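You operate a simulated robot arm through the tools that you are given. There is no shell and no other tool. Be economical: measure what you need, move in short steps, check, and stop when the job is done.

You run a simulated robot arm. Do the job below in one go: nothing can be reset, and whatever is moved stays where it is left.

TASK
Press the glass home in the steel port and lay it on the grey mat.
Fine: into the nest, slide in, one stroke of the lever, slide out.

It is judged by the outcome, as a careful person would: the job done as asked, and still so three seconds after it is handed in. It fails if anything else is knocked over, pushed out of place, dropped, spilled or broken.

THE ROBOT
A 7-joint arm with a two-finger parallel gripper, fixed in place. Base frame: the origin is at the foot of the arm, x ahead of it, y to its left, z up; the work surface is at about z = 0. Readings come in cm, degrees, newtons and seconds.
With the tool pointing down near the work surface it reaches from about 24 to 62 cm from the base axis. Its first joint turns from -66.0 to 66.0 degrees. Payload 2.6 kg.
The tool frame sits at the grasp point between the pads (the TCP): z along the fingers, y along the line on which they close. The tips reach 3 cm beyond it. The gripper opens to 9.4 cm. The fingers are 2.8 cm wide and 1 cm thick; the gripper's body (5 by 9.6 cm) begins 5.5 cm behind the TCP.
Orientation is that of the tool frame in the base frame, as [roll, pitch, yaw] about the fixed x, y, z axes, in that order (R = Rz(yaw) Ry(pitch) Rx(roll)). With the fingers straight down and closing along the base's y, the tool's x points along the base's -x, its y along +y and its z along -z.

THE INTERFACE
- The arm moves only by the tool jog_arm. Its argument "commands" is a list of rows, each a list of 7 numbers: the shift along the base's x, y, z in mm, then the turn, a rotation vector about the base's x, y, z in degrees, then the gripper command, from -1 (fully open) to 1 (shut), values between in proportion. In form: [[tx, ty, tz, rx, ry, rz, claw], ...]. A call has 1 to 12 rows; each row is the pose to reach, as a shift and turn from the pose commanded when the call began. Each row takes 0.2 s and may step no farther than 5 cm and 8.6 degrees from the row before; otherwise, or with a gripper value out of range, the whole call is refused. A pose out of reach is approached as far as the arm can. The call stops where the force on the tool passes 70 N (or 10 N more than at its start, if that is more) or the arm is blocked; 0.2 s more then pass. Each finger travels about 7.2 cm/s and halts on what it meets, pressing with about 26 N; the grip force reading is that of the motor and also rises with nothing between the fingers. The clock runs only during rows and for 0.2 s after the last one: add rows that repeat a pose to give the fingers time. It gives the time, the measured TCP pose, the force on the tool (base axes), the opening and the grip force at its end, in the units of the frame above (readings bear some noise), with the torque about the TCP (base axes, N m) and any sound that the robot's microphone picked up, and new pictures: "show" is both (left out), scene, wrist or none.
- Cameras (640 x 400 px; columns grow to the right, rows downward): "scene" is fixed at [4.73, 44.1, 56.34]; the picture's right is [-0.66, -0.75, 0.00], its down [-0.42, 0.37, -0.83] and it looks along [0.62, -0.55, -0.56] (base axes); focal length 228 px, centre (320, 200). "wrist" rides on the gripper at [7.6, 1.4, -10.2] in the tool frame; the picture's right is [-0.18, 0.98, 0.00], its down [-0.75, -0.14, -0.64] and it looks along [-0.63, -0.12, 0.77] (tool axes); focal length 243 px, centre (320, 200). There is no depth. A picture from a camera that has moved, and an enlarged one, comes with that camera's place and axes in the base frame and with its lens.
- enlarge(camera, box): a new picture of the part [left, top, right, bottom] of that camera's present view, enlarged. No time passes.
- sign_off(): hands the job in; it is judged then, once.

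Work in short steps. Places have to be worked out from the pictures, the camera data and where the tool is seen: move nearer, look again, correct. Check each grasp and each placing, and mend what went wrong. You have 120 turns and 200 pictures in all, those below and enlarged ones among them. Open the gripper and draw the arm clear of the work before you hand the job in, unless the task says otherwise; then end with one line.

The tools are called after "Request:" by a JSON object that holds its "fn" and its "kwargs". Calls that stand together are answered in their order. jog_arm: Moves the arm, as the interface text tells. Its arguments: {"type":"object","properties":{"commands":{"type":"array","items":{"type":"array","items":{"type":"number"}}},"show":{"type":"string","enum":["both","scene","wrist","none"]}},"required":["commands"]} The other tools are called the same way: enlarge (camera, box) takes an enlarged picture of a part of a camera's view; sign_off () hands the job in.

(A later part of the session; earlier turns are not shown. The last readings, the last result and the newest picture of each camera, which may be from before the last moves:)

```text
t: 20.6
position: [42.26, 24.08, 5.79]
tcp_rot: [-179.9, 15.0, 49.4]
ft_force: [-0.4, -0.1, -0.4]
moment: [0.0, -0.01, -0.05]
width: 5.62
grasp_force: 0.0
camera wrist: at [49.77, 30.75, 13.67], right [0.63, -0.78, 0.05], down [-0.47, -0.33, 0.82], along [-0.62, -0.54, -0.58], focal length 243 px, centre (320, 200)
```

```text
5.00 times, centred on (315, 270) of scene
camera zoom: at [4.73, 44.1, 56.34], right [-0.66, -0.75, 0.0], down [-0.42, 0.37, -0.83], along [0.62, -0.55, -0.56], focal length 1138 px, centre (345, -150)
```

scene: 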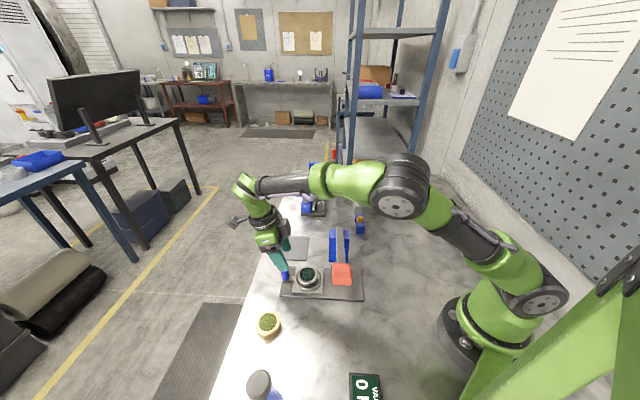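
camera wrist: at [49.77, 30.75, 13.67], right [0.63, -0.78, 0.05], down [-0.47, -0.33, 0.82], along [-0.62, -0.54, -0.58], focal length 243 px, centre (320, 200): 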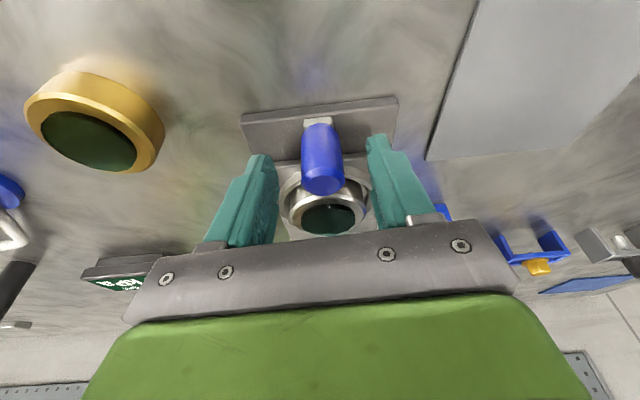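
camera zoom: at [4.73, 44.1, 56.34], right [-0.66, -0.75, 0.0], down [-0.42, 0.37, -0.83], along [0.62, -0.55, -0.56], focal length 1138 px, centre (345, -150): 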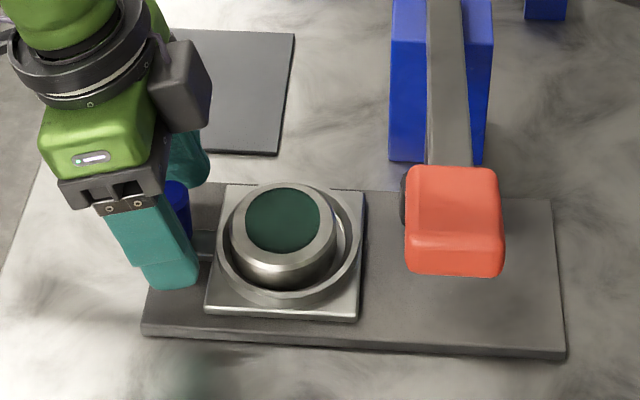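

The fingers straddle the knob and clear the nest. I close on it.

Request:
{"fn": "jog_arm", "kwargs": {"commands": [[0, 0, 0, 0, 0, 0, 0.3], [0, 0, 0, 0, 0, 0, 1], [0, 0, 0, 0, 0, 0, 1], [0, 0, 0, 0, 0, 0, 1]], "show": "wrist"}}

Request:
{"fn": "enlarge", "kwargs": {"camera": "scene", "box": [265, 230, 365, 310]}}

```text
t: 21.6
position: [42.49, 23.91, 5.81]
tcp_rot: [179.8, 15.1, 49.3]
ft_force: [10.5, -10.5, -3.3]
moment: [0.85, 0.17, 0.08]
width: 2.38
grasp_force: 45.1
camera wrist: at [49.87, 30.6, 13.71], right [0.63, -0.78, 0.05], down [-0.47, -0.33, 0.82], along [-0.61, -0.54, -0.58], focal length 243 px, centre (320, 200)
```

wrist: 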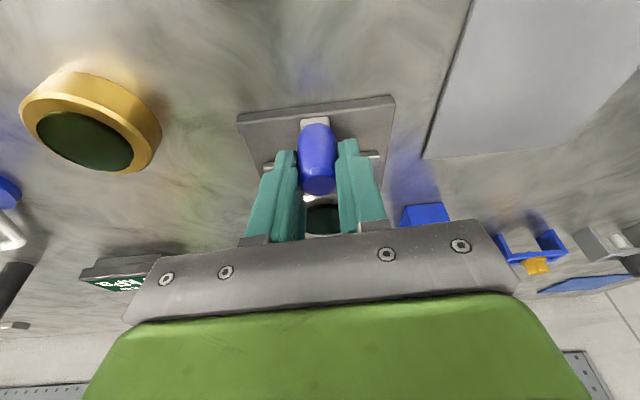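

```text
5.00 times, centred on (315, 270) of scene
camera zoom: at [4.74, 44.1, 56.34], right [-0.66, -0.75, 0.0], down [-0.42, 0.37, -0.83], along [0.62, -0.55, -0.56], focal length 1138 px, centre (345, -150)
```

zoom: 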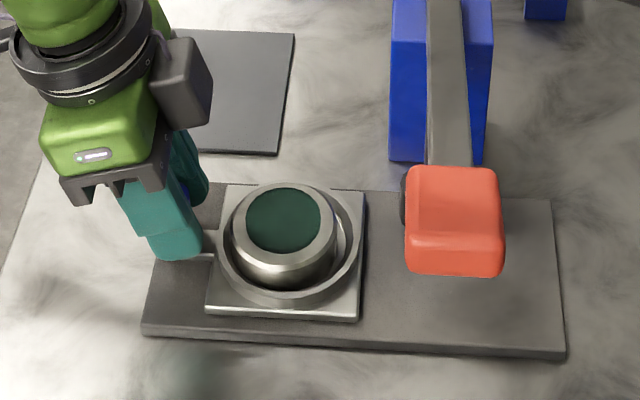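

Gripped at 2.4 cm, with about 15 N sideways from a small offset. I relieve that by 2 mm and start the slide toward the lever, along about (-0.71, -0.705).

Request:
{"fn": "jog_arm", "kwargs": {"commands": [[2, -2, 0, 0, 0, 0, 1], [-5, -9, 0, 0, 0, 0, 1], [-12, -16, 0, 0, 0, 0, 1], [-19, -23, 0, 0, 0, 0, 1], [-19, -23, 0, 0, 0, 0, 1]], "show": "none"}}

Request:
{"fn": "enlarge", "kwargs": {"camera": "scene", "box": [265, 230, 365, 310]}}

```text
t: 22.8
position: [40.25, 21.87, 5.91]
tcp_rot: [-179.9, 15.1, 49.5]
ft_force: [-2.4, 2.7, -17.4]
moment: [-0.22, -0.78, 0.21]
width: 2.36
grasp_force: 44.9
```

```text
5.00 times, centred on (315, 270) of scene
camera zoom: at [4.74, 44.1, 56.34], right [-0.66, -0.75, 0.0], down [-0.42, 0.37, -0.83], along [0.62, -0.55, -0.56], focal length 1138 px, centre (345, -150)
```

zoom: 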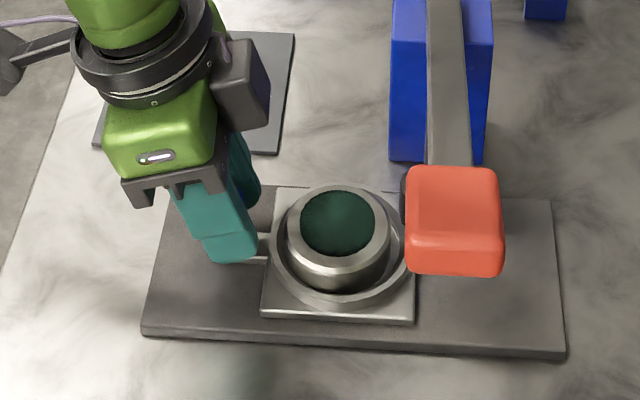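

It slides well, moved about 2.9 cm. A downward pull of 17 N shows, so I lower 1.5 mm and continue 3 cm more.

Request:
{"fn": "jog_arm", "kwargs": {"commands": [[-7, -7, -1.5, 0, 0, 0, 1], [-14, -14, -1.5, 0, 0, 0, 1], [-21, -21, -1.5, 0, 0, 0, 1], [-21, -21, -1.5, 0, 0, 0, 1]], "show": "none"}}

Request:
{"fn": "enlarge", "kwargs": {"camera": "scene", "box": [265, 230, 365, 310]}}

```text
t: 23.8
position: [38.24, 19.74, 5.89]
tcp_rot: [-179.9, 15.0, 49.4]
ft_force: [-16.4, 15.5, 7.3]
moment: [-0.57, -0.11, -0.04]
width: 2.38
grasp_force: 45.1
```

```text
5.00 times, centred on (315, 270) of scene
camera zoom: at [4.73, 44.1, 56.34], right [-0.66, -0.75, 0.0], down [-0.42, 0.37, -0.83], along [0.62, -0.55, -0.56], focal length 1138 px, centre (345, -150)
```

zoom: 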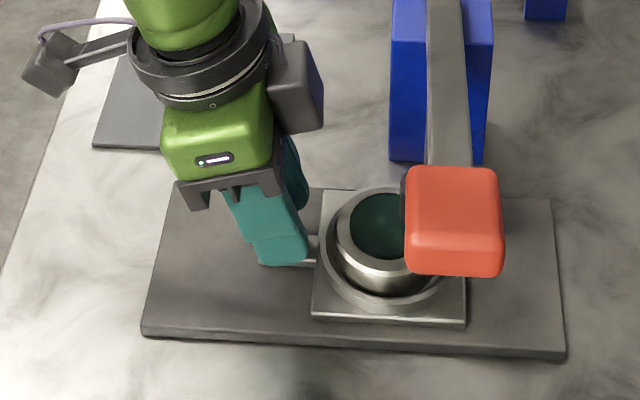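

Side force (-16, +15) shows the true slide leans more to x. I relieve it and continue 2.5 cm along (-0.74, -0.67).

Request:
{"fn": "jog_arm", "kwargs": {"commands": [[-2.5, 2.5, 0, 0, 0, 0, 1], [-9, -4, 0, 0, 0, 0, 1], [-16, -10, 0, 0, 0, 0, 1], [-21, -14, 0, 0, 0, 0, 1], [-21, -14, 0, 0, 0, 0, 1]], "show": "none"}}

Request:
{"fn": "enlarge", "kwargs": {"camera": "scene", "box": [265, 230, 365, 310]}}

```text
t: 25.0
position: [36.42, 17.98, 5.86]
tcp_rot: [179.6, 14.9, 49.4]
ft_force: [21.9, 1.9, -4.3]
moment: [-0.34, 1.04, 0.26]
width: 2.35
grasp_force: 45.1
```

```text
5.00 times, centred on (315, 270) of scene
camera zoom: at [4.74, 44.1, 56.34], right [-0.66, -0.75, 0.0], down [-0.42, 0.37, -0.83], along [0.62, -0.55, -0.56], focal length 1138 px, centre (345, -150)
```

zoom: 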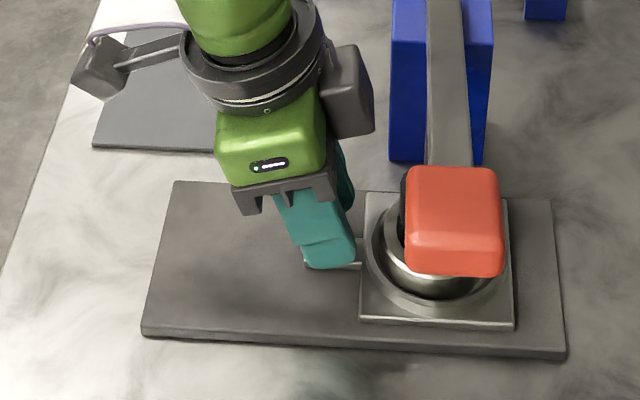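

Resistance of about 17 N along the slide suggests the stop has been reached. I check with the wrist camera.

Request:
{"fn": "jog_arm", "kwargs": {"commands": [[1, -1, 0, 0, 0, 0, 1], [-1, -2.5, 0, 0, 0, 0, 1]], "show": "wrist"}}

Request:
{"fn": "enlarge", "kwargs": {"camera": "wrist", "box": [240, 90, 400, 260]}}

```text
t: 25.6
position: [36.27, 17.95, 5.86]
tcp_rot: [179.5, 14.6, 49.6]
ft_force: [36.1, 1.1, -4.8]
moment: [0.16, 0.77, 0.09]
width: 2.37
grasp_force: 45.1
camera wrist: at [43.81, 24.64, 13.81], right [0.63, -0.77, 0.05], down [-0.48, -0.34, 0.81], along [-0.61, -0.54, -0.58], focal length 243 px, centre (320, 200)
```

wrist: 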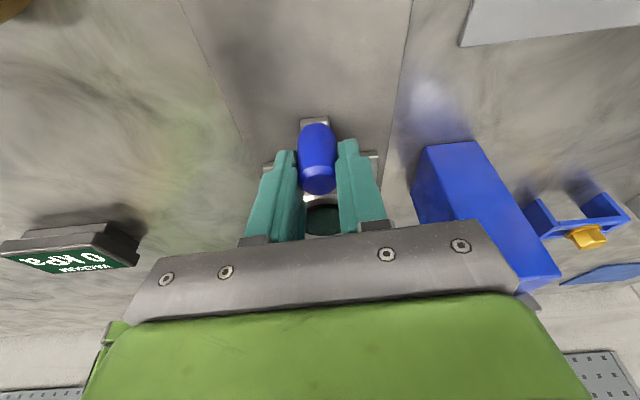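

```text
2.35 times, centred on (320, 175) of wrist
camera zoom: at [43.81, 24.64, 13.81], right [0.63, -0.77, 0.05], down [-0.48, -0.34, 0.81], along [-0.61, -0.54, -0.58], focal length 571 px, centre (320, 259)
```

zoom: 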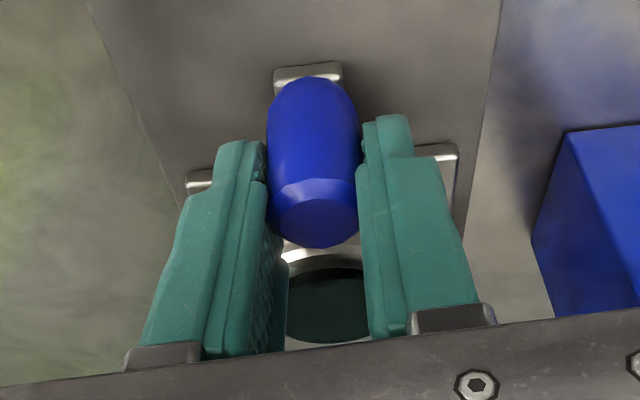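

The nest no longer moves while the force rises, so it is at its stop. I relax the push, then open.

Request:
{"fn": "jog_arm", "kwargs": {"commands": [[3, 0, 0, 0, 0, 0, 1], [3, 0, 0, 0, 0, 0, 1]], "show": "none"}}

Request:
{"fn": "enlarge", "kwargs": {"camera": "scene", "box": [265, 230, 365, 310]}}

```text
t: 26.2
position: [36.43, 17.98, 5.78]
tcp_rot: [-180.0, 15.1, 49.2]
ft_force: [6.2, -7.1, 30.0]
moment: [0.11, 0.59, -0.01]
width: 2.36
grasp_force: 45.3
```

```text
5.00 times, centred on (315, 270) of scene
camera zoom: at [4.72, 44.09, 56.35], right [-0.66, -0.75, 0.0], down [-0.42, 0.37, -0.83], along [0.62, -0.55, -0.56], focal length 1138 px, centre (345, -150)
```

zoom: 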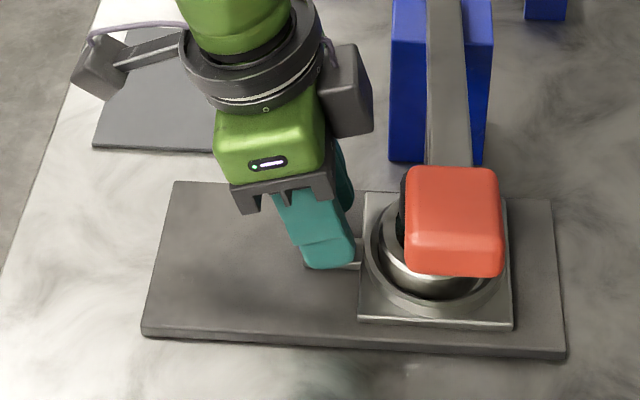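

Now I relieve the vertical force, open, and back the hand up and away from the lever.

Request:
{"fn": "jog_arm", "kwargs": {"commands": [[1, -1, 1.5, 0, 0, 0, 1], [1, -1, 1.5, 0, 0, 0, 0.3], [1, -1, 1.5, 0, 0, 0, -0.2], [1, -1, 1.5, 0, 0, 0, -0.2], [1, -1, 1.5, 0, 0, 0, -0.2]], "show": "none"}}

Request:
{"fn": "jog_arm", "kwargs": {"commands": [[3, 3, 15, 0, 0, 0, -0.2], [10, 10, 45, 0, 0, 0, -0.2], [30, 30, 75, 0, 0, 0, -0.2], [60, 60, 105, 0, 0, 0, -0.2], [85, 85, 130, 0, 0, 0, -0.2], [85, 85, 130, 0, 0, 0, -0.2]]}}

Request:
{"fn": "enlarge", "kwargs": {"camera": "scene", "box": [285, 220, 385, 310]}}

Request:
{"fn": "enlarge", "kwargs": {"camera": "wrist", "box": [240, 80, 420, 250]}}

```text
t: 27.4
position: [36.5, 17.95, 5.86]
tcp_rot: [-180.0, 15.0, 49.4]
ft_force: [0.7, 1.1, 0.2]
moment: [-0.02, -0.01, -0.01]
width: 5.62
grasp_force: 0.0
```

```text
refused: row 4 steps farther than a row can; nothing moved
```

```text
4.44 times, centred on (335, 265) of scene
camera zoom: at [4.73, 44.1, 56.34], right [-0.66, -0.75, 0.0], down [-0.42, 0.37, -0.83], along [0.62, -0.55, -0.56], focal length 1012 px, centre (253, -89)
```

zoom: 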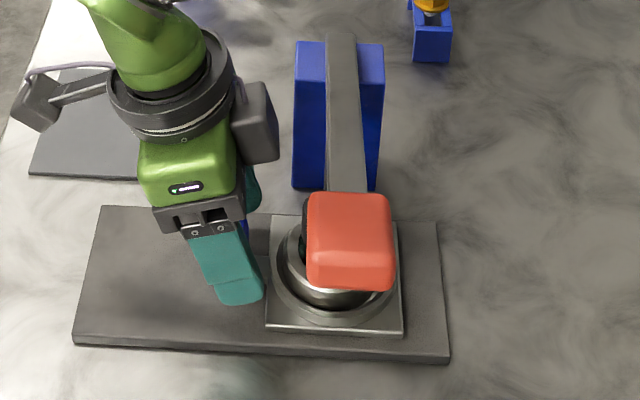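

```text
2.35 times, centred on (330, 165) of wrist
camera zoom: at [44.02, 24.57, 13.74], right [0.63, -0.78, 0.05], down [-0.47, -0.33, 0.82], along [-0.62, -0.54, -0.58], focal length 571 px, centre (296, 282)
```

zoom: 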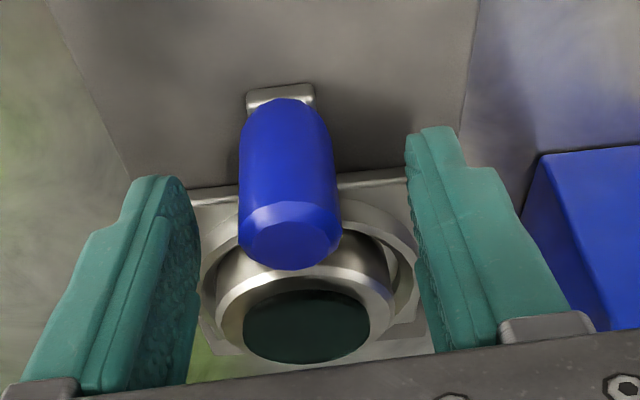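

Released, with the nest at its stop. One row of the retreat was too long, so I repeat it with smaller steps.

Request:
{"fn": "jog_arm", "kwargs": {"commands": [[3, 3, 15, 0, 0, 0, -0.2], [10, 10, 45, 0, 0, 0, -0.2], [30, 30, 75, 0, 0, 0, -0.2], [55, 50, 105, 0, 0, 0, -0.2], [75, 70, 130, 0, 0, 0, -0.2], [75, 70, 130, 0, 0, 0, -0.2]]}}

Request:
{"fn": "enlarge", "kwargs": {"camera": "scene", "box": [285, 220, 385, 310]}}

Request:
{"fn": "enlarge", "kwargs": {"camera": "wrist", "box": [240, 80, 420, 250]}}

```text
t: 28.8
position: [43.94, 24.71, 19.02]
tcp_rot: [-179.9, 15.1, 49.4]
ft_force: [-0.3, 0.5, -0.8]
moment: [0.03, 0.0, -0.01]
width: 5.64
grasp_force: 0.0
camera wrist: at [51.53, 31.28, 26.87], right [0.63, -0.77, 0.05], down [-0.47, -0.33, 0.82], along [-0.62, -0.54, -0.58], focal length 243 px, centre (320, 200)
```

scene: 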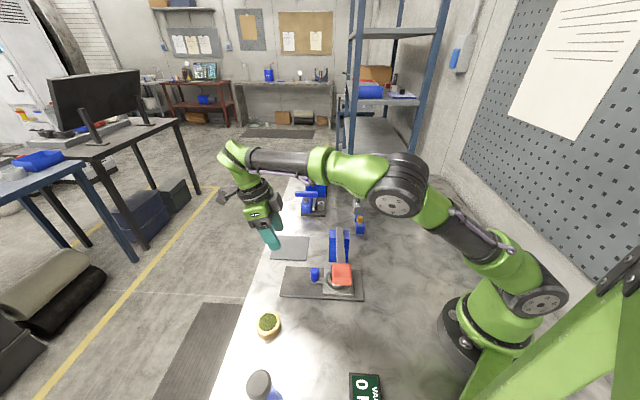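
wrist: 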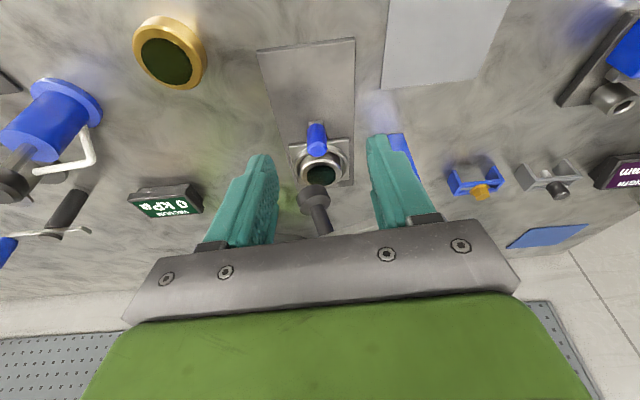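

```text
4.44 times, centred on (335, 265) of scene
camera zoom: at [4.73, 44.1, 56.34], right [-0.66, -0.75, 0.0], down [-0.42, 0.37, -0.83], along [0.62, -0.55, -0.56], focal length 1012 px, centre (253, -89)
```

zoom: 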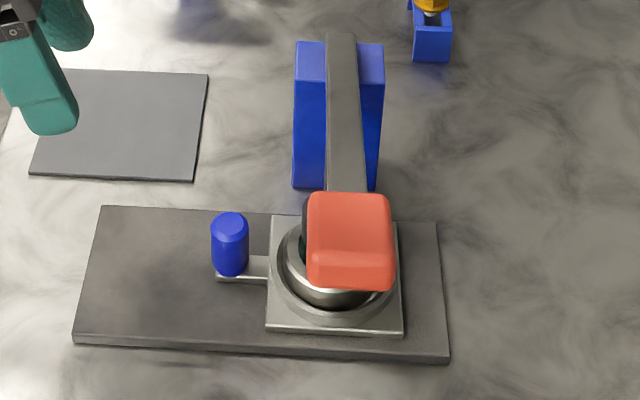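

```text
2.35 times, centred on (330, 165) of wrist
camera zoom: at [51.53, 31.28, 26.87], right [0.63, -0.77, 0.05], down [-0.47, -0.33, 0.82], along [-0.62, -0.54, -0.58], focal length 571 px, centre (296, 282)
```

zoom: 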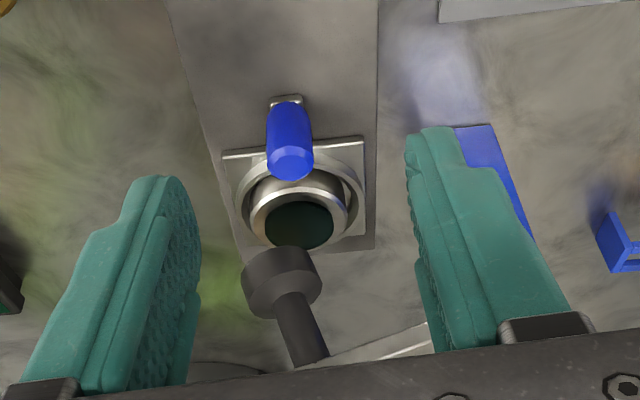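

The plunger hangs directly ahead of the glass, so the nest is under it. Next I straighten the tool and move above the red lever grip with the fingers closed.

Request:
{"fn": "jog_arm", "kwargs": {"commands": [[0, 0, 45, 3, -2.5, 0, 0.5], [-40, -8, 70, 6, -5, 0, 1], [-85, -18, 80, 9, -7.5, 0, 1], [-130, -28, 90, 11.4, -9.8, 0, 1], [-170, -38, 90, 11.4, -9.8, 0, 1], [-190, -42, 90, 11.4, -9.8, 0, 1], [-190, -42, 90, 11.4, -9.8, 0, 1]]}}

Request:
{"fn": "enlarge", "kwargs": {"camera": "scene", "box": [285, 200, 385, 310]}}

```text
t: 30.4
position: [24.9, 20.65, 27.72]
tcp_rot: [179.8, -0.1, 49.4]
ft_force: [-0.4, 1.1, -0.2]
moment: [0.03, 0.03, 0.0]
width: 0.0
grasp_force: 26.3
camera wrist: at [30.92, 25.5, 37.89], right [0.63, -0.78, 0.0], down [-0.6, -0.48, 0.64], along [-0.5, -0.4, -0.77], focal length 243 px, centre (320, 200)
```

scene: 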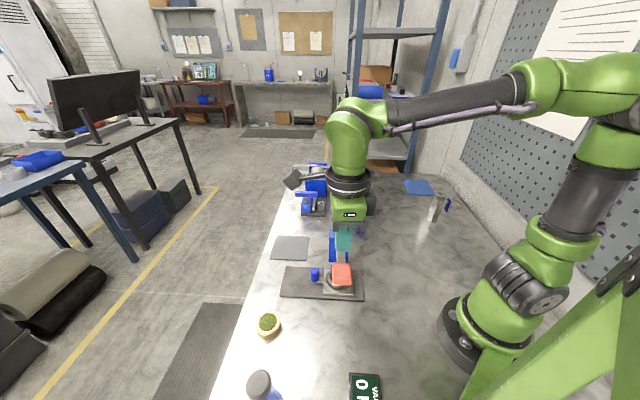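
wrist: 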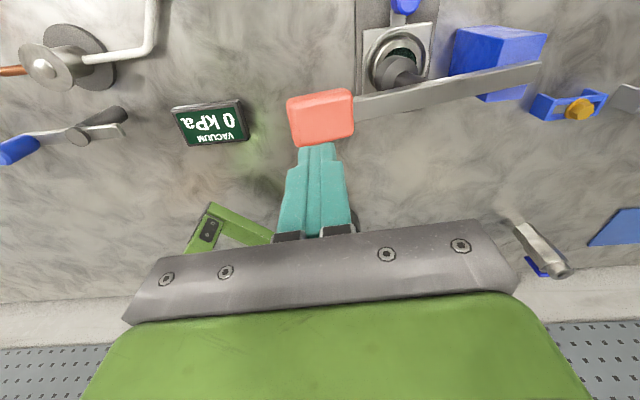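

```text
3.64 times, centred on (335, 255) of scene
camera zoom: at [4.73, 44.1, 56.34], right [-0.66, -0.75, 0.0], down [-0.42, 0.37, -0.83], along [0.62, -0.55, -0.56], focal length 828 px, centre (266, 0)
```

zoom: 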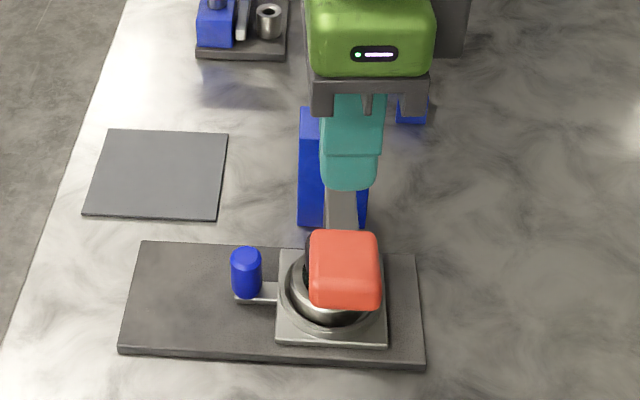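

The red grip is directly below the closed fingertips at about (24.8, 20.5), with its top near z ≈ 18. I go down to just above it.

Request:
{"fn": "jog_arm", "kwargs": {"commands": [[0, -1, -30, 0, 0, 0, 1], [0, -1, -55, 0, 0, 0, 1], [0, -1, -60, 0, 0, 0, 1], [0, -1, -66, 0, 0, 0, 1], [0, -1, -72, 0, 0, 0, 1]]}}

Request:
{"fn": "enlarge", "kwargs": {"camera": "scene", "box": [285, 200, 385, 310]}}

```text
t: 31.6
position: [25.28, 20.65, 20.69]
tcp_rot: [180.0, -0.1, 49.3]
ft_force: [-0.1, 0.3, 0.1]
moment: [0.01, -0.02, -0.01]
width: 0.03
grasp_force: 26.2
camera wrist: at [31.11, 25.48, 30.82], right [0.63, -0.78, 0.0], down [-0.6, -0.48, 0.64], along [-0.5, -0.4, -0.77], focal length 243 px, centre (320, 200)
```

scene: 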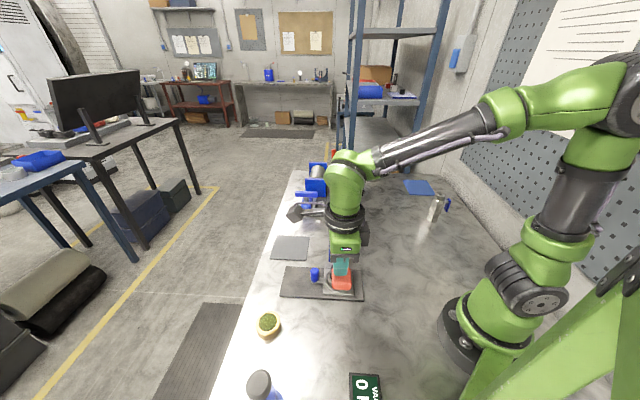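
wrist: 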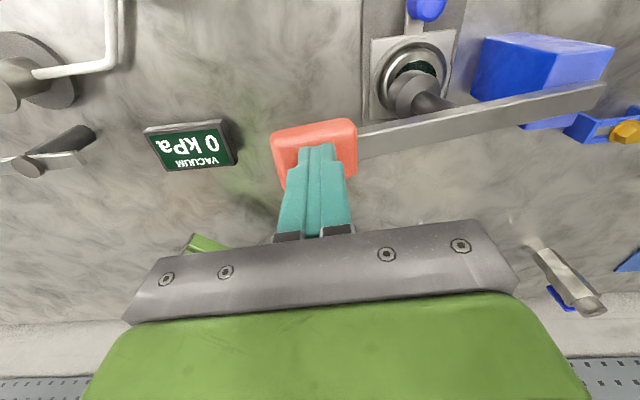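

```text
3.64 times, centred on (335, 255) of scene
camera zoom: at [4.73, 44.1, 56.34], right [-0.66, -0.75, 0.0], down [-0.42, 0.37, -0.83], along [0.62, -0.55, -0.56], focal length 828 px, centre (266, 0)
```

zoom: 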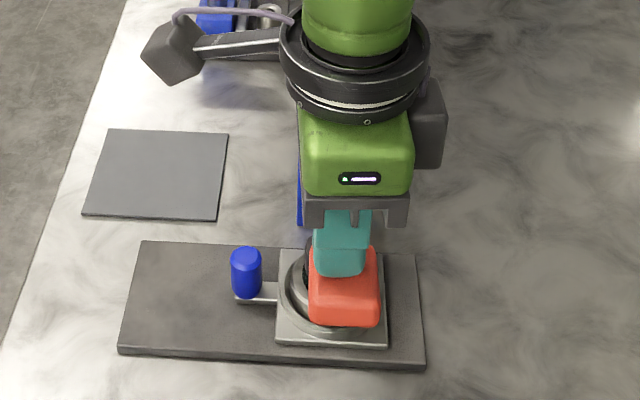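

The lever has already begun to move under a light touch. I keep pressing down along its arc and watch force and sound.

Request:
{"fn": "jog_arm", "kwargs": {"commands": [[-1.5, 1.5, -8, 0, 0, 0, 1], [-3, 3, -16, 0, 0, 0, 1], [-4, 4, -24, 0, 0, 0, 1], [-5, 5, -32, 0, 0, 0, 1]], "show": "wrist"}}

Request:
{"fn": "enlarge", "kwargs": {"camera": "scene", "box": [285, 200, 385, 310]}}

```text
t: 32.6
position: [24.65, 21.16, 17.46]
tcp_rot: [-180.0, 0.1, 49.3]
ft_force: [-0.5, -0.7, 0.9]
moment: [0.0, -0.02, 0.04]
width: 0.01
grasp_force: 25.8
camera wrist: at [30.65, 25.93, 27.64], right [0.63, -0.78, 0.0], down [-0.6, -0.48, 0.64], along [-0.5, -0.4, -0.77], focal length 243 px, centre (320, 200)
```

wrist: 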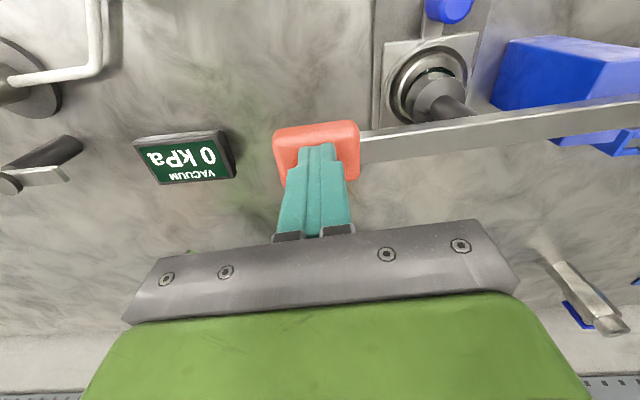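

```text
3.64 times, centred on (335, 255) of scene
camera zoom: at [4.73, 44.1, 56.34], right [-0.66, -0.75, 0.0], down [-0.42, 0.37, -0.83], along [0.62, -0.55, -0.56], focal length 828 px, centre (266, 0)
```

zoom: 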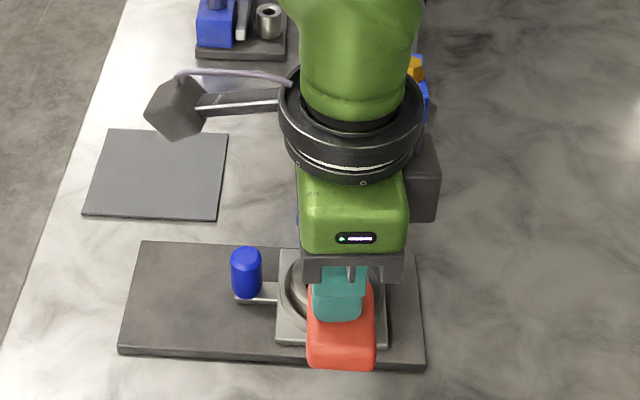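

The lever follows with almost no force and the plunger is coming down onto the glass. I continue in smaller steps.

Request:
{"fn": "jog_arm", "kwargs": {"commands": [[-1, 1, -5, 0, 0, 0, 1], [-1.5, 1.5, -10, 0, 0, 0, 1], [-2, 2, -15, 0, 0, 0, 1], [-2, 2, -20, 0, 0, 0, 1]], "show": "wrist"}}

Request:
{"fn": "enlarge", "kwargs": {"camera": "wrist", "box": [370, 20, 530, 150]}}

```text
t: 33.6
position: [24.38, 21.35, 15.69]
tcp_rot: [-179.9, -0.2, 49.1]
ft_force: [-16.7, -17.0, 52.9]
moment: [-0.99, 0.81, -0.02]
width: 0.0
grasp_force: 26.1
camera wrist: at [30.38, 26.1, 25.83], right [0.62, -0.78, 0.0], down [-0.6, -0.48, 0.64], along [-0.5, -0.4, -0.77], focal length 243 px, centre (320, 200)
```

wrist: 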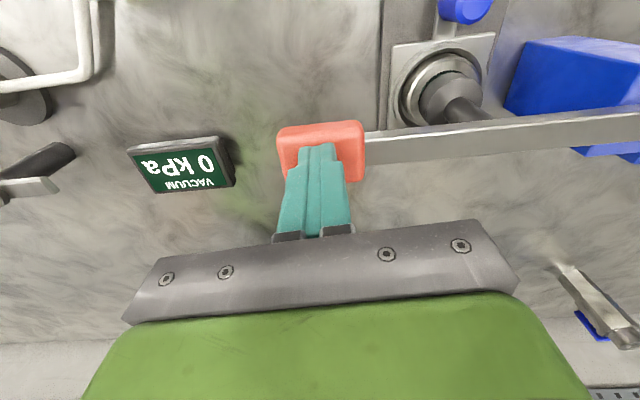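

```text
3.08 times, centred on (450, 85) of wrist
camera zoom: at [30.38, 26.1, 25.83], right [0.62, -0.78, 0.0], down [-0.6, -0.48, 0.64], along [-0.5, -0.4, -0.77], focal length 746 px, centre (-80, 554)
```

zoom: 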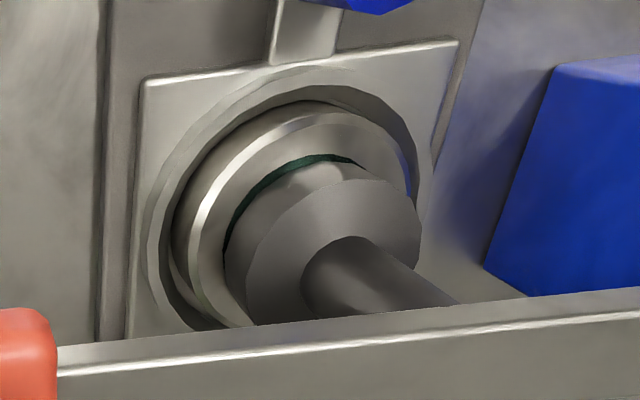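

The plunger is on the glass with 53 N at the grip. I press a little further to drive it home.

Request:
{"fn": "jog_arm", "kwargs": {"commands": [[0.5, 0.5, -1, 0, 0, 0, 1], [1, 1, -2, 0, 0, 0, 1], [1, 1, -2, 0, 0, 0, 1]], "show": "wrist"}}

Request:
{"fn": "enlarge", "kwargs": {"camera": "wrist", "box": [370, 20, 530, 150]}}

```text
t: 34.0
position: [24.31, 21.38, 15.69]
tcp_rot: [-179.9, 0.0, 49.0]
ft_force: [-4.8, -5.9, 16.1]
moment: [-0.36, 0.31, 0.06]
width: 0.02
grasp_force: 26.3
stopped in row 1: the force on the tool passed its limit at 71 N (the readings are from after the stop); the commanded pose is now the measured one
camera wrist: at [30.41, 26.1, 25.88], right [0.62, -0.78, 0.0], down [-0.6, -0.48, 0.64], along [-0.5, -0.4, -0.77], focal length 243 px, centre (320, 200)
```

wrist: 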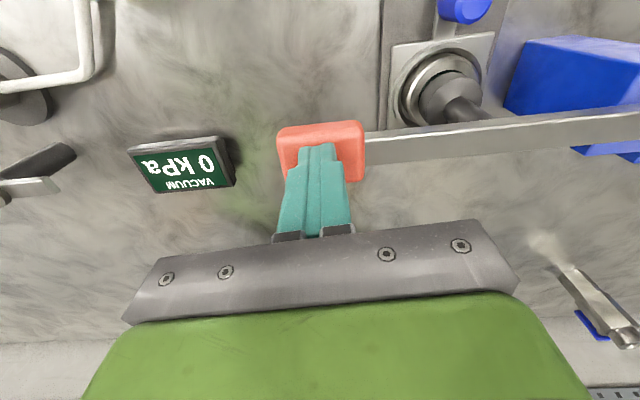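

```text
3.08 times, centred on (450, 85) of wrist
camera zoom: at [30.41, 26.1, 25.88], right [0.62, -0.78, 0.0], down [-0.6, -0.48, 0.64], along [-0.5, -0.4, -0.77], focal length 746 px, centre (-80, 554)
```

zoom: 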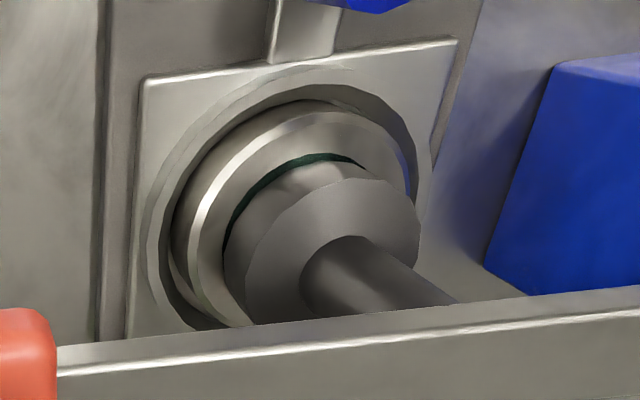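

Request:
{"fn": "enlarge", "kwargs": {"camera": "wrist", "box": [405, 45, 485, 105]}}

Request:
{"fn": "enlarge", "kwargs": {"camera": "scene", "box": [305, 250, 365, 300]}}

```text
6.67 times, centred on (445, 75) of wrist
camera zoom: at [30.41, 26.1, 25.88], right [0.62, -0.78, 0.0], down [-0.6, -0.48, 0.64], along [-0.5, -0.4, -0.77], focal length 1618 px, centre (-513, 1033)
```

zoom: 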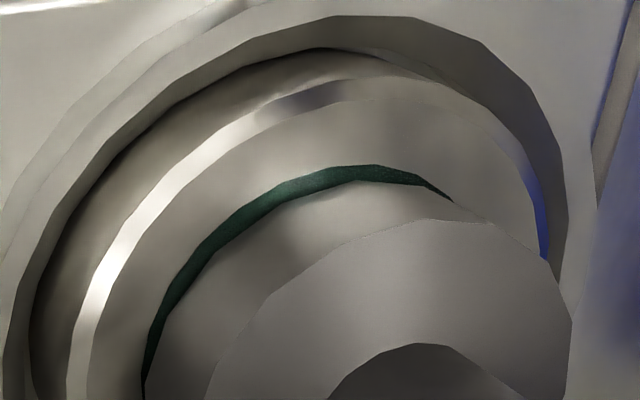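

```text
8.00 times, centred on (335, 275) of scene
camera zoom: at [4.73, 44.1, 56.35], right [-0.66, -0.75, 0.0], down [-0.42, 0.37, -0.83], along [0.62, -0.55, -0.56], focal length 1821 px, centre (200, -400)
```

zoom: 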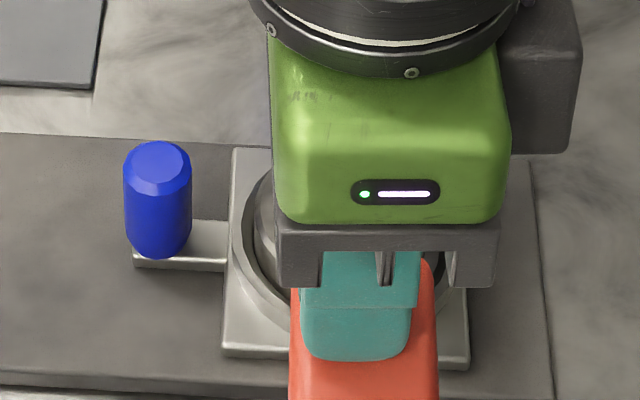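

The glass looks level with the steel ring under the plunger. I press once more to about 60 N and hold, to see whether anything still moves.

Request:
{"fn": "jog_arm", "kwargs": {"commands": [[0, 0, -0.8, 0, 0, 0, 1], [0, 0, -1.6, 0, 0, 0, 1], [0, 0, -1.6, 0, 0, 0, 1], [0, 0, -1.6, 0, 0, 0, 1]], "show": "none"}}

```text
t: 35.0
position: [24.51, 21.42, 15.6]
tcp_rot: [179.9, -0.3, 49.0]
ft_force: [-9.3, -16.3, 49.8]
moment: [-0.92, 0.59, -0.01]
width: 0.0
grasp_force: 25.9
```

It is firm and steady with no further travel. I raise slowly and see whether the lever returns and whether the glass is home.

Request:
{"fn": "jog_arm", "kwargs": {"commands": [[0, 0, 5, 0, 0, 0, 1], [2, -2, 15, 0, 0, 0, 1], [4, -4, 30, 0, 0, 0, 1], [6, -6, 50, 0, 0, 0, 1], [6, -6, 80, 0, 0, 0, 1], [6, -6, 110, 0, 0, 0, 1], [6, -6, 120, 0, 0, 0, 1]]}}

Request:
{"fn": "enlarge", "kwargs": {"camera": "scene", "box": [285, 220, 385, 310]}}

Request:
{"fn": "enlarge", "kwargs": {"camera": "wrist", "box": [340, 0, 500, 130]}}

```text
t: 36.6
position: [24.97, 20.78, 27.36]
tcp_rot: [-179.9, 0.0, 49.2]
ft_force: [-0.1, 0.2, 1.0]
moment: [0.01, -0.02, 0.03]
width: 0.0
grasp_force: 25.9
camera wrist: at [30.98, 25.58, 37.51], right [0.62, -0.78, 0.0], down [-0.6, -0.48, 0.64], along [-0.5, -0.4, -0.77], focal length 243 px, centre (320, 200)
```

scene: 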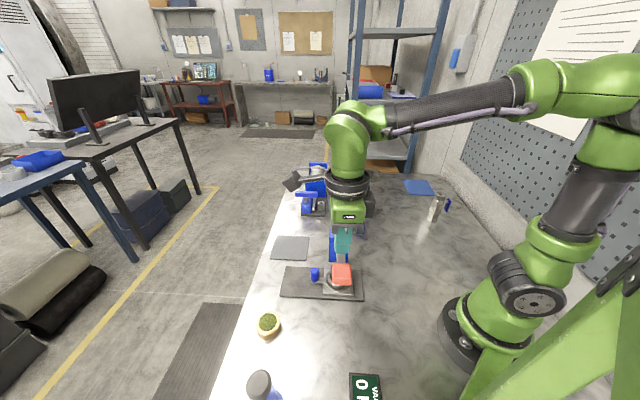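
wrist: 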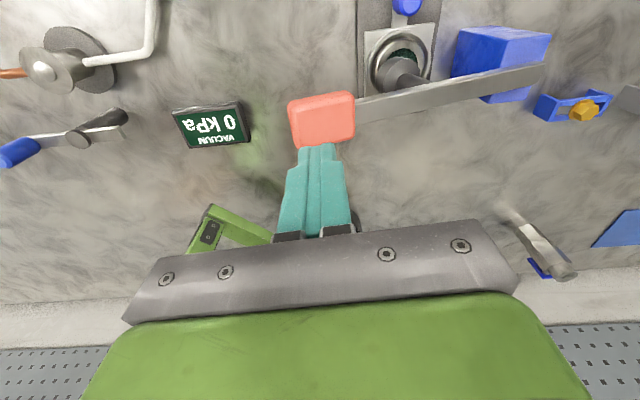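

```text
4.44 times, centred on (335, 265) of scene
camera zoom: at [4.73, 44.1, 56.34], right [-0.66, -0.75, 0.0], down [-0.42, 0.37, -0.83], along [0.62, -0.55, -0.56], focal length 1012 px, centre (253, -89)
```

zoom: 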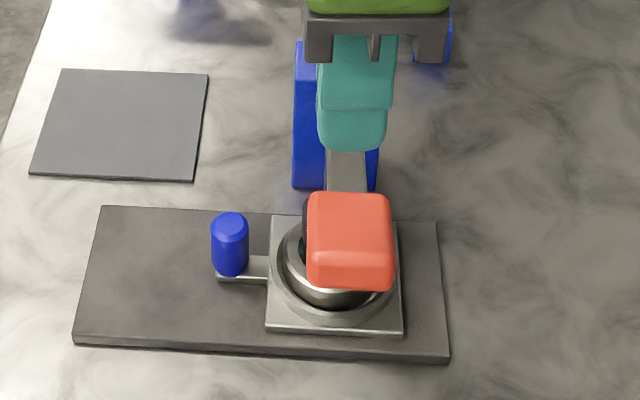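

```text
3.08 times, centred on (420, 65) of wrist
camera zoom: at [30.98, 25.58, 37.51], right [0.62, -0.78, 0.0], down [-0.6, -0.48, 0.64], along [-0.5, -0.4, -0.77], focal length 746 px, centre (12, 615)
```

zoom: 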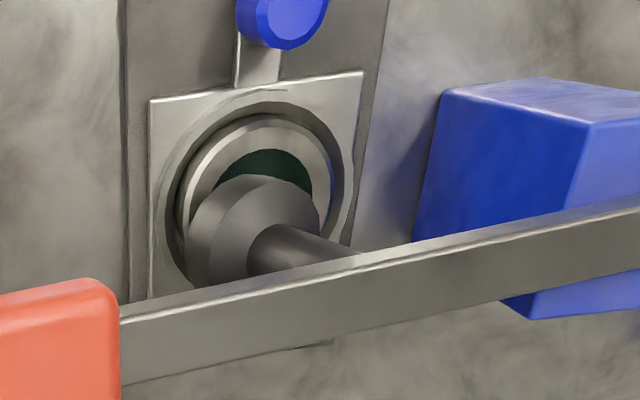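

The lever returned by itself. Now I go back to the knob by the same path, tilted away from the lever.

Request:
{"fn": "jog_arm", "kwargs": {"commands": [[40, 8, 5, -2, 2, 0, 1], [85, 18, 5, -4.5, 4, 0, 0.5], [130, 28, 0, -7, 6, 0, 0], [165, 36, -15, -10, 8.5, 0, -0.2], [190, 39, -45, -11.4, 9.8, 0, -0.2], [190, 39, -84, -11.4, 9.8, 0, -0.2], [165, 19, -109, -11.4, 9.8, 0, -0.2], [145, -1, -140, -11.4, 9.8, 0, -0.2], [130, -16, -165, -11.4, 9.8, 0, -0.2], [130, -16, -165, -11.4, 9.8, 0, -0.2]]}}

Request:
{"fn": "enlarge", "kwargs": {"camera": "wrist", "box": [240, 80, 420, 250]}}

```text
t: 38.8
position: [37.71, 18.97, 10.74]
tcp_rot: [179.9, 15.0, 49.2]
ft_force: [-0.3, 0.0, 0.3]
moment: [-0.01, 0.01, 0.01]
width: 5.62
grasp_force: 0.1
camera wrist: at [45.35, 25.57, 18.66], right [0.63, -0.78, 0.05], down [-0.48, -0.33, 0.81], along [-0.62, -0.53, -0.58], focal length 243 px, centre (320, 200)
```

scene: 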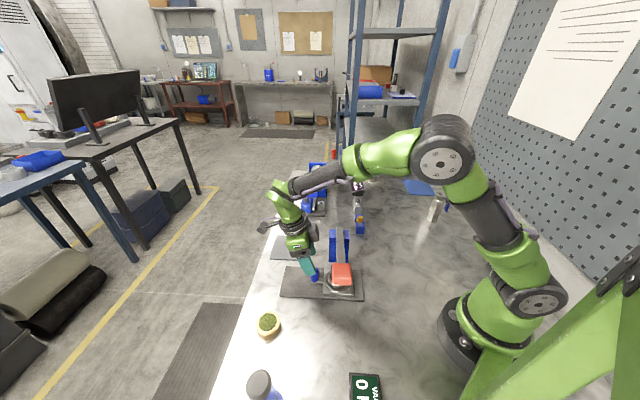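
wrist: 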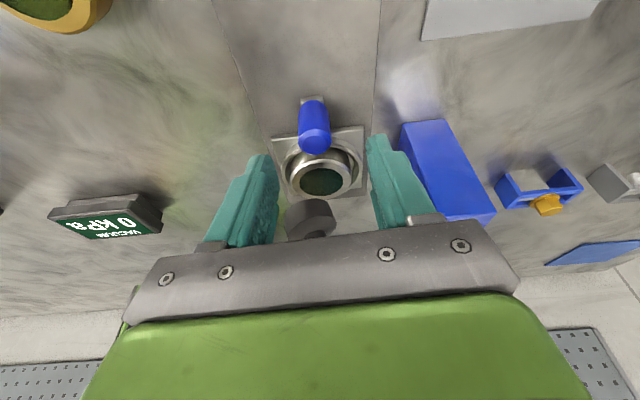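

```text
2.35 times, centred on (330, 165) of wrist
camera zoom: at [45.35, 25.57, 18.66], right [0.63, -0.78, 0.05], down [-0.48, -0.33, 0.81], along [-0.62, -0.53, -0.58], focal length 571 px, centre (296, 282)
```

zoom: 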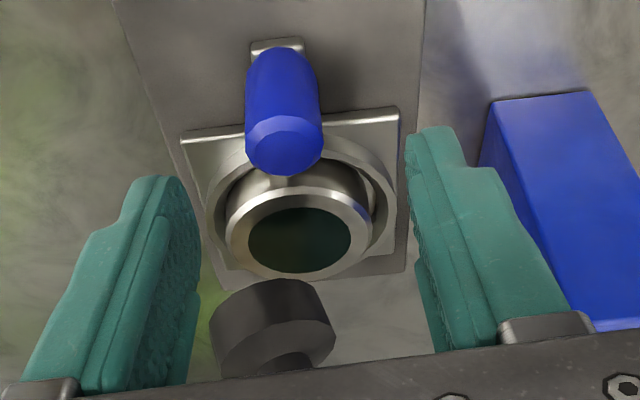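

The glass now looks level with the ring. I descend to the knob and close.

Request:
{"fn": "jog_arm", "kwargs": {"commands": [[-10, -8, -20, 0, 0, 0, -0.2], [-12, -10, -40, 0, 0, 0, -0.2], [-12, -10, -49, 0, 0, 0, -0.2], [-12, -10, -49, 0, 0, 0, 0.3], [-12, -10, -49, 0, 0, 0, 1], [-12, -10, -49, 0, 0, 0, 1], [-12, -10, -49, 0, 0, 0, 1]], "show": "wrist"}}

```text
t: 40.4
position: [36.66, 18.25, 5.85]
tcp_rot: [-179.7, 15.0, 49.2]
ft_force: [-14.8, 15.2, -0.3]
moment: [-0.53, -0.33, 0.07]
width: 2.36
grasp_force: 44.8
camera wrist: at [44.22, 24.82, 13.72], right [0.63, -0.78, 0.04], down [-0.47, -0.33, 0.82], along [-0.62, -0.53, -0.58], focal length 243 px, centre (320, 200)
```

wrist: 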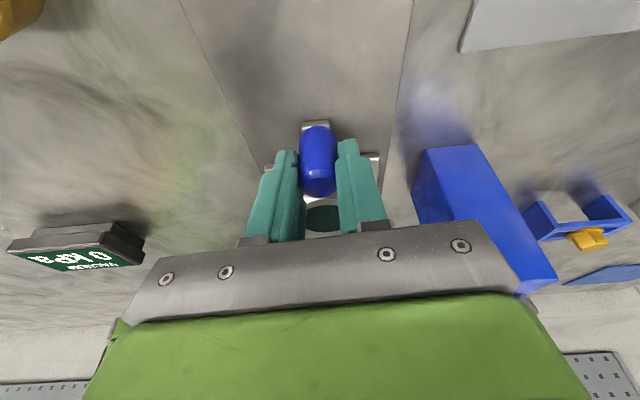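

Gripped. I relieve the side force and slide out along (0.715, 0.70).

Request:
{"fn": "jog_arm", "kwargs": {"commands": [[-2.3, 2.3, 0, 0, 0, 0, 1], [4.9, 9.3, 0, 0, 0, 0, 1], [12, 16.3, 0, 0, 0, 0, 1], [19.2, 23.3, 0, 0, 0, 0, 1], [26.3, 30.3, 0, 0, 0, 0, 1], [26.3, 30.3, 0, 0, 0, 0, 1]], "show": "none"}}

```text
t: 41.8
position: [39.43, 21.15, 5.98]
tcp_rot: [-180.0, 15.0, 49.1]
ft_force: [-0.1, -1.0, -24.2]
moment: [-0.02, 0.76, 0.01]
width: 2.35
grasp_force: 45.0
```

Request:
{"fn": "jog_arm", "kwargs": {"commands": [[0, 0, -1.5, 0, 0, 0, 1], [7.2, 7, -1.5, 0, 0, 0, 1], [14.3, 14, -1.5, 0, 0, 0, 1], [21.5, 21, -1.5, 0, 0, 0, 1], [27, 26.5, -1.5, 0, 0, 0, 1], [27, 26.5, -1.5, 0, 0, 0, 1]], "show": "none"}}

Request:
{"fn": "enlarge", "kwargs": {"camera": "scene", "box": [265, 230, 365, 310]}}

```text
t: 43.2
position: [42.16, 23.77, 5.9]
tcp_rot: [180.0, 14.8, 49.1]
ft_force: [3.6, -1.0, -1.3]
moment: [0.56, 0.24, -0.07]
width: 2.34
grasp_force: 44.8
```

```text
5.00 times, centred on (315, 270) of scene
camera zoom: at [4.73, 44.1, 56.34], right [-0.66, -0.75, 0.0], down [-0.42, 0.37, -0.83], along [0.62, -0.55, -0.56], focal length 1138 px, centre (345, -150)
```

zoom: 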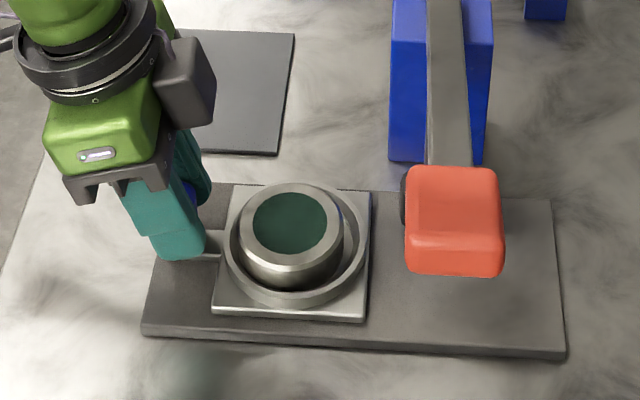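

The slide is nearly out, about 4 mm short of its original place, and the glass now sits flush. I finish the slide gently and release.

Request:
{"fn": "jog_arm", "kwargs": {"commands": [[2, 2, 0, 0, 0, 0, 1], [3.5, 3, 0, 0, 0, 0, 1], [3.5, 3, 0, 0, 0, 0, 1]], "show": "none"}}

Request:
{"fn": "enlarge", "kwargs": {"camera": "scene", "box": [265, 230, 365, 310]}}

```text
t: 44.0
position: [42.48, 24.22, 5.96]
tcp_rot: [179.9, 14.9, 49.1]
ft_force: [4.3, -4.1, 9.3]
moment: [0.29, 0.62, 0.05]
width: 2.35
grasp_force: 45.1
```

```text
5.00 times, centred on (315, 270) of scene
camera zoom: at [4.73, 44.1, 56.35], right [-0.66, -0.75, 0.0], down [-0.42, 0.37, -0.83], along [0.62, -0.55, -0.56], focal length 1138 px, centre (345, -150)
```

zoom: 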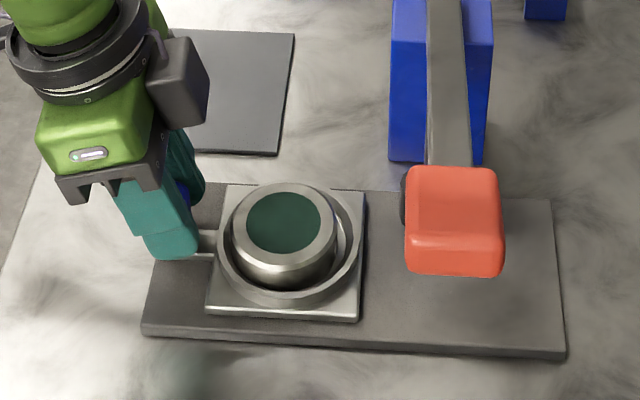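

The slide is fully out. I open, rise clear, straighten the tool and turn back to yaw 60 over the port.

Request:
{"fn": "jog_arm", "kwargs": {"commands": [[0, 0, 0, 0, 0, 0, 0.3], [0, 0, 0, 0, 0, 0, -0.2], [0, 0, 0, 0, 0, 0, -0.2], [3, 3, 20, 0, 0, 0, -0.2], [8, 8, 60, 0, 0, 0, -0.2], [8, 8, 90, 0, 0, 0, -0.4], [0, 0, 100, 4.1, -2.9, 3.5, -0.8], [-10, -10, 100, 8.2, -5.8, 7, -0.8], [-25, -25, 95, 12.3, -8.7, 10.6, -0.8], [-43, -41, 70, 12.3, -8.7, 10.6, -0.8], [-43, -41, 65, 12.3, -8.7, 10.6, -0.8]]}}

Request:
{"fn": "enlarge", "kwargs": {"camera": "wrist", "box": [250, 40, 390, 220]}}

Request:
{"fn": "enlarge", "kwargs": {"camera": "scene", "box": [265, 230, 365, 310]}}

```text
t: 46.4
position: [38.21, 20.25, 12.44]
tcp_rot: [-179.9, 0.0, 59.8]
ft_force: [-0.5, 0.0, 0.1]
moment: [-0.01, -0.01, 0.03]
width: 8.49
grasp_force: 0.0
camera wrist: at [43.26, 25.96, 22.71], right [0.76, -0.65, 0.0], down [-0.5, -0.58, 0.64], along [-0.42, -0.48, -0.77], focal length 243 px, centre (320, 200)
```

scene: 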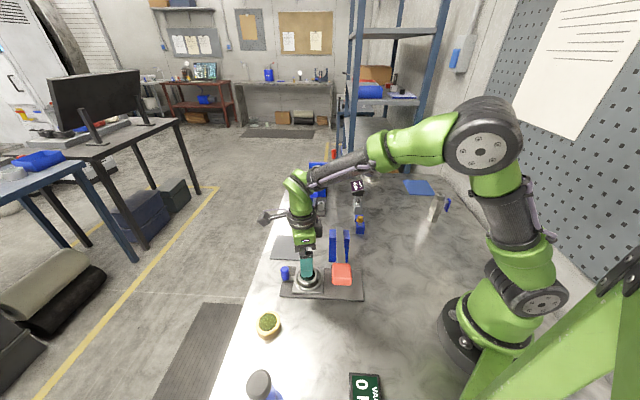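
wrist: 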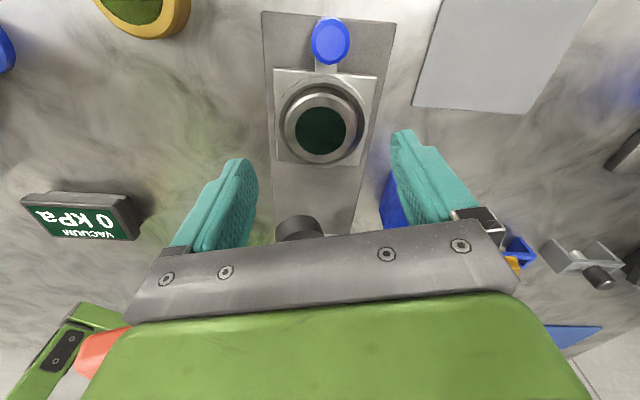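

```text
2.22 times, centred on (320, 130) of wrist
camera zoom: at [43.26, 25.96, 22.71], right [0.76, -0.65, 0.0], down [-0.5, -0.58, 0.64], along [-0.42, -0.48, -0.77], focal length 539 px, centre (320, 356)
```

zoom: 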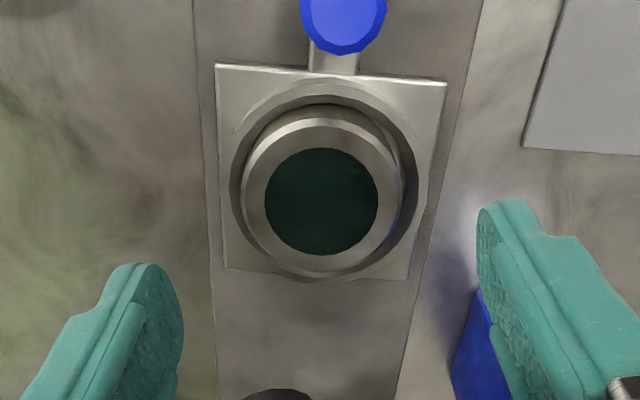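

```text
5.00 times, centred on (315, 270) of scene
camera zoom: at [4.73, 44.1, 56.34], right [-0.66, -0.75, 0.0], down [-0.42, 0.37, -0.83], along [0.62, -0.55, -0.56], focal length 1138 px, centre (345, -150)
```

zoom: 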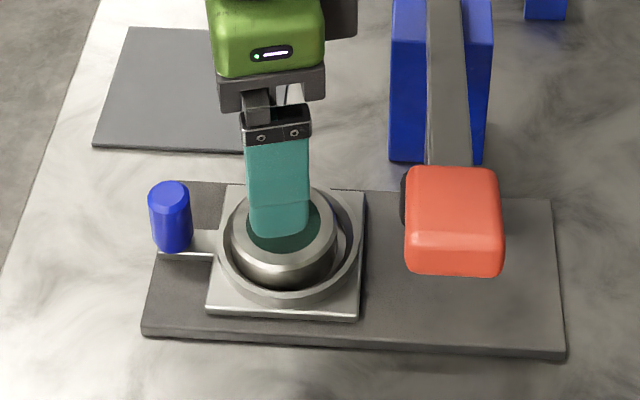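

The glass is flush and centred in the ring. I descend to the same height as at release and grip the port.

Request:
{"fn": "jog_arm", "kwargs": {"commands": [[1, -1, -20, 0, 0, 0, -0.6], [1, -1, -45, 0, 0, 0, -0.6], [1, -1, -62, 0, 0, 0, -0.6], [1, -1, -62, 0, 0, 0, -0.6], [1, -1, -62, 0, 0, 0, 0], [1, -1, -62, 0, 0, 0, 1], [1, -1, -62, 0, 0, 0, 1], [1, -1, -62, 0, 0, 0, 1]], "show": "wrist"}}

Request:
{"fn": "enlarge", "kwargs": {"camera": "scene", "box": [265, 230, 365, 310]}}

```text
t: 48.2
position: [38.38, 19.72, 6.04]
tcp_rot: [-179.9, 0.0, 59.8]
ft_force: [-0.2, -0.6, -0.5]
moment: [-0.01, 0.06, -0.01]
width: 5.85
grasp_force: 25.7
camera wrist: at [43.36, 25.6, 16.28], right [0.76, -0.65, 0.0], down [-0.5, -0.58, 0.64], along [-0.42, -0.48, -0.77], focal length 243 px, centre (320, 200)
```

wrist: 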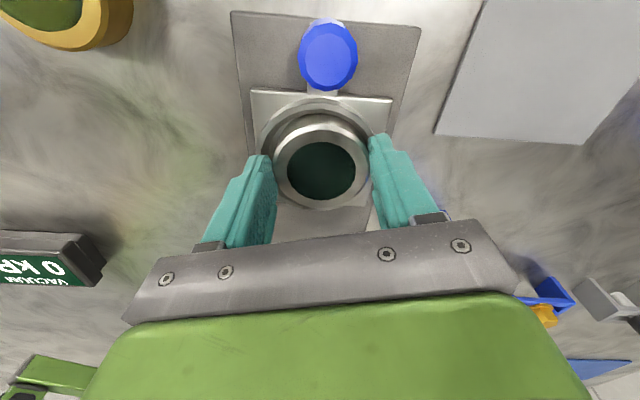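

```text
5.00 times, centred on (315, 270) of scene
camera zoom: at [4.73, 44.1, 56.34], right [-0.66, -0.75, 0.0], down [-0.42, 0.37, -0.83], along [0.62, -0.55, -0.56], focal length 1138 px, centre (345, -150)
```

zoom: 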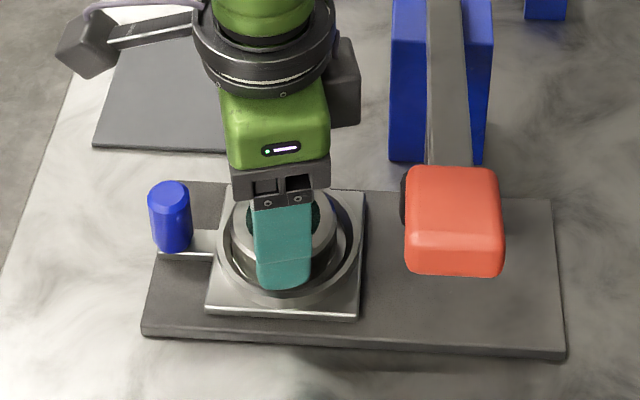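

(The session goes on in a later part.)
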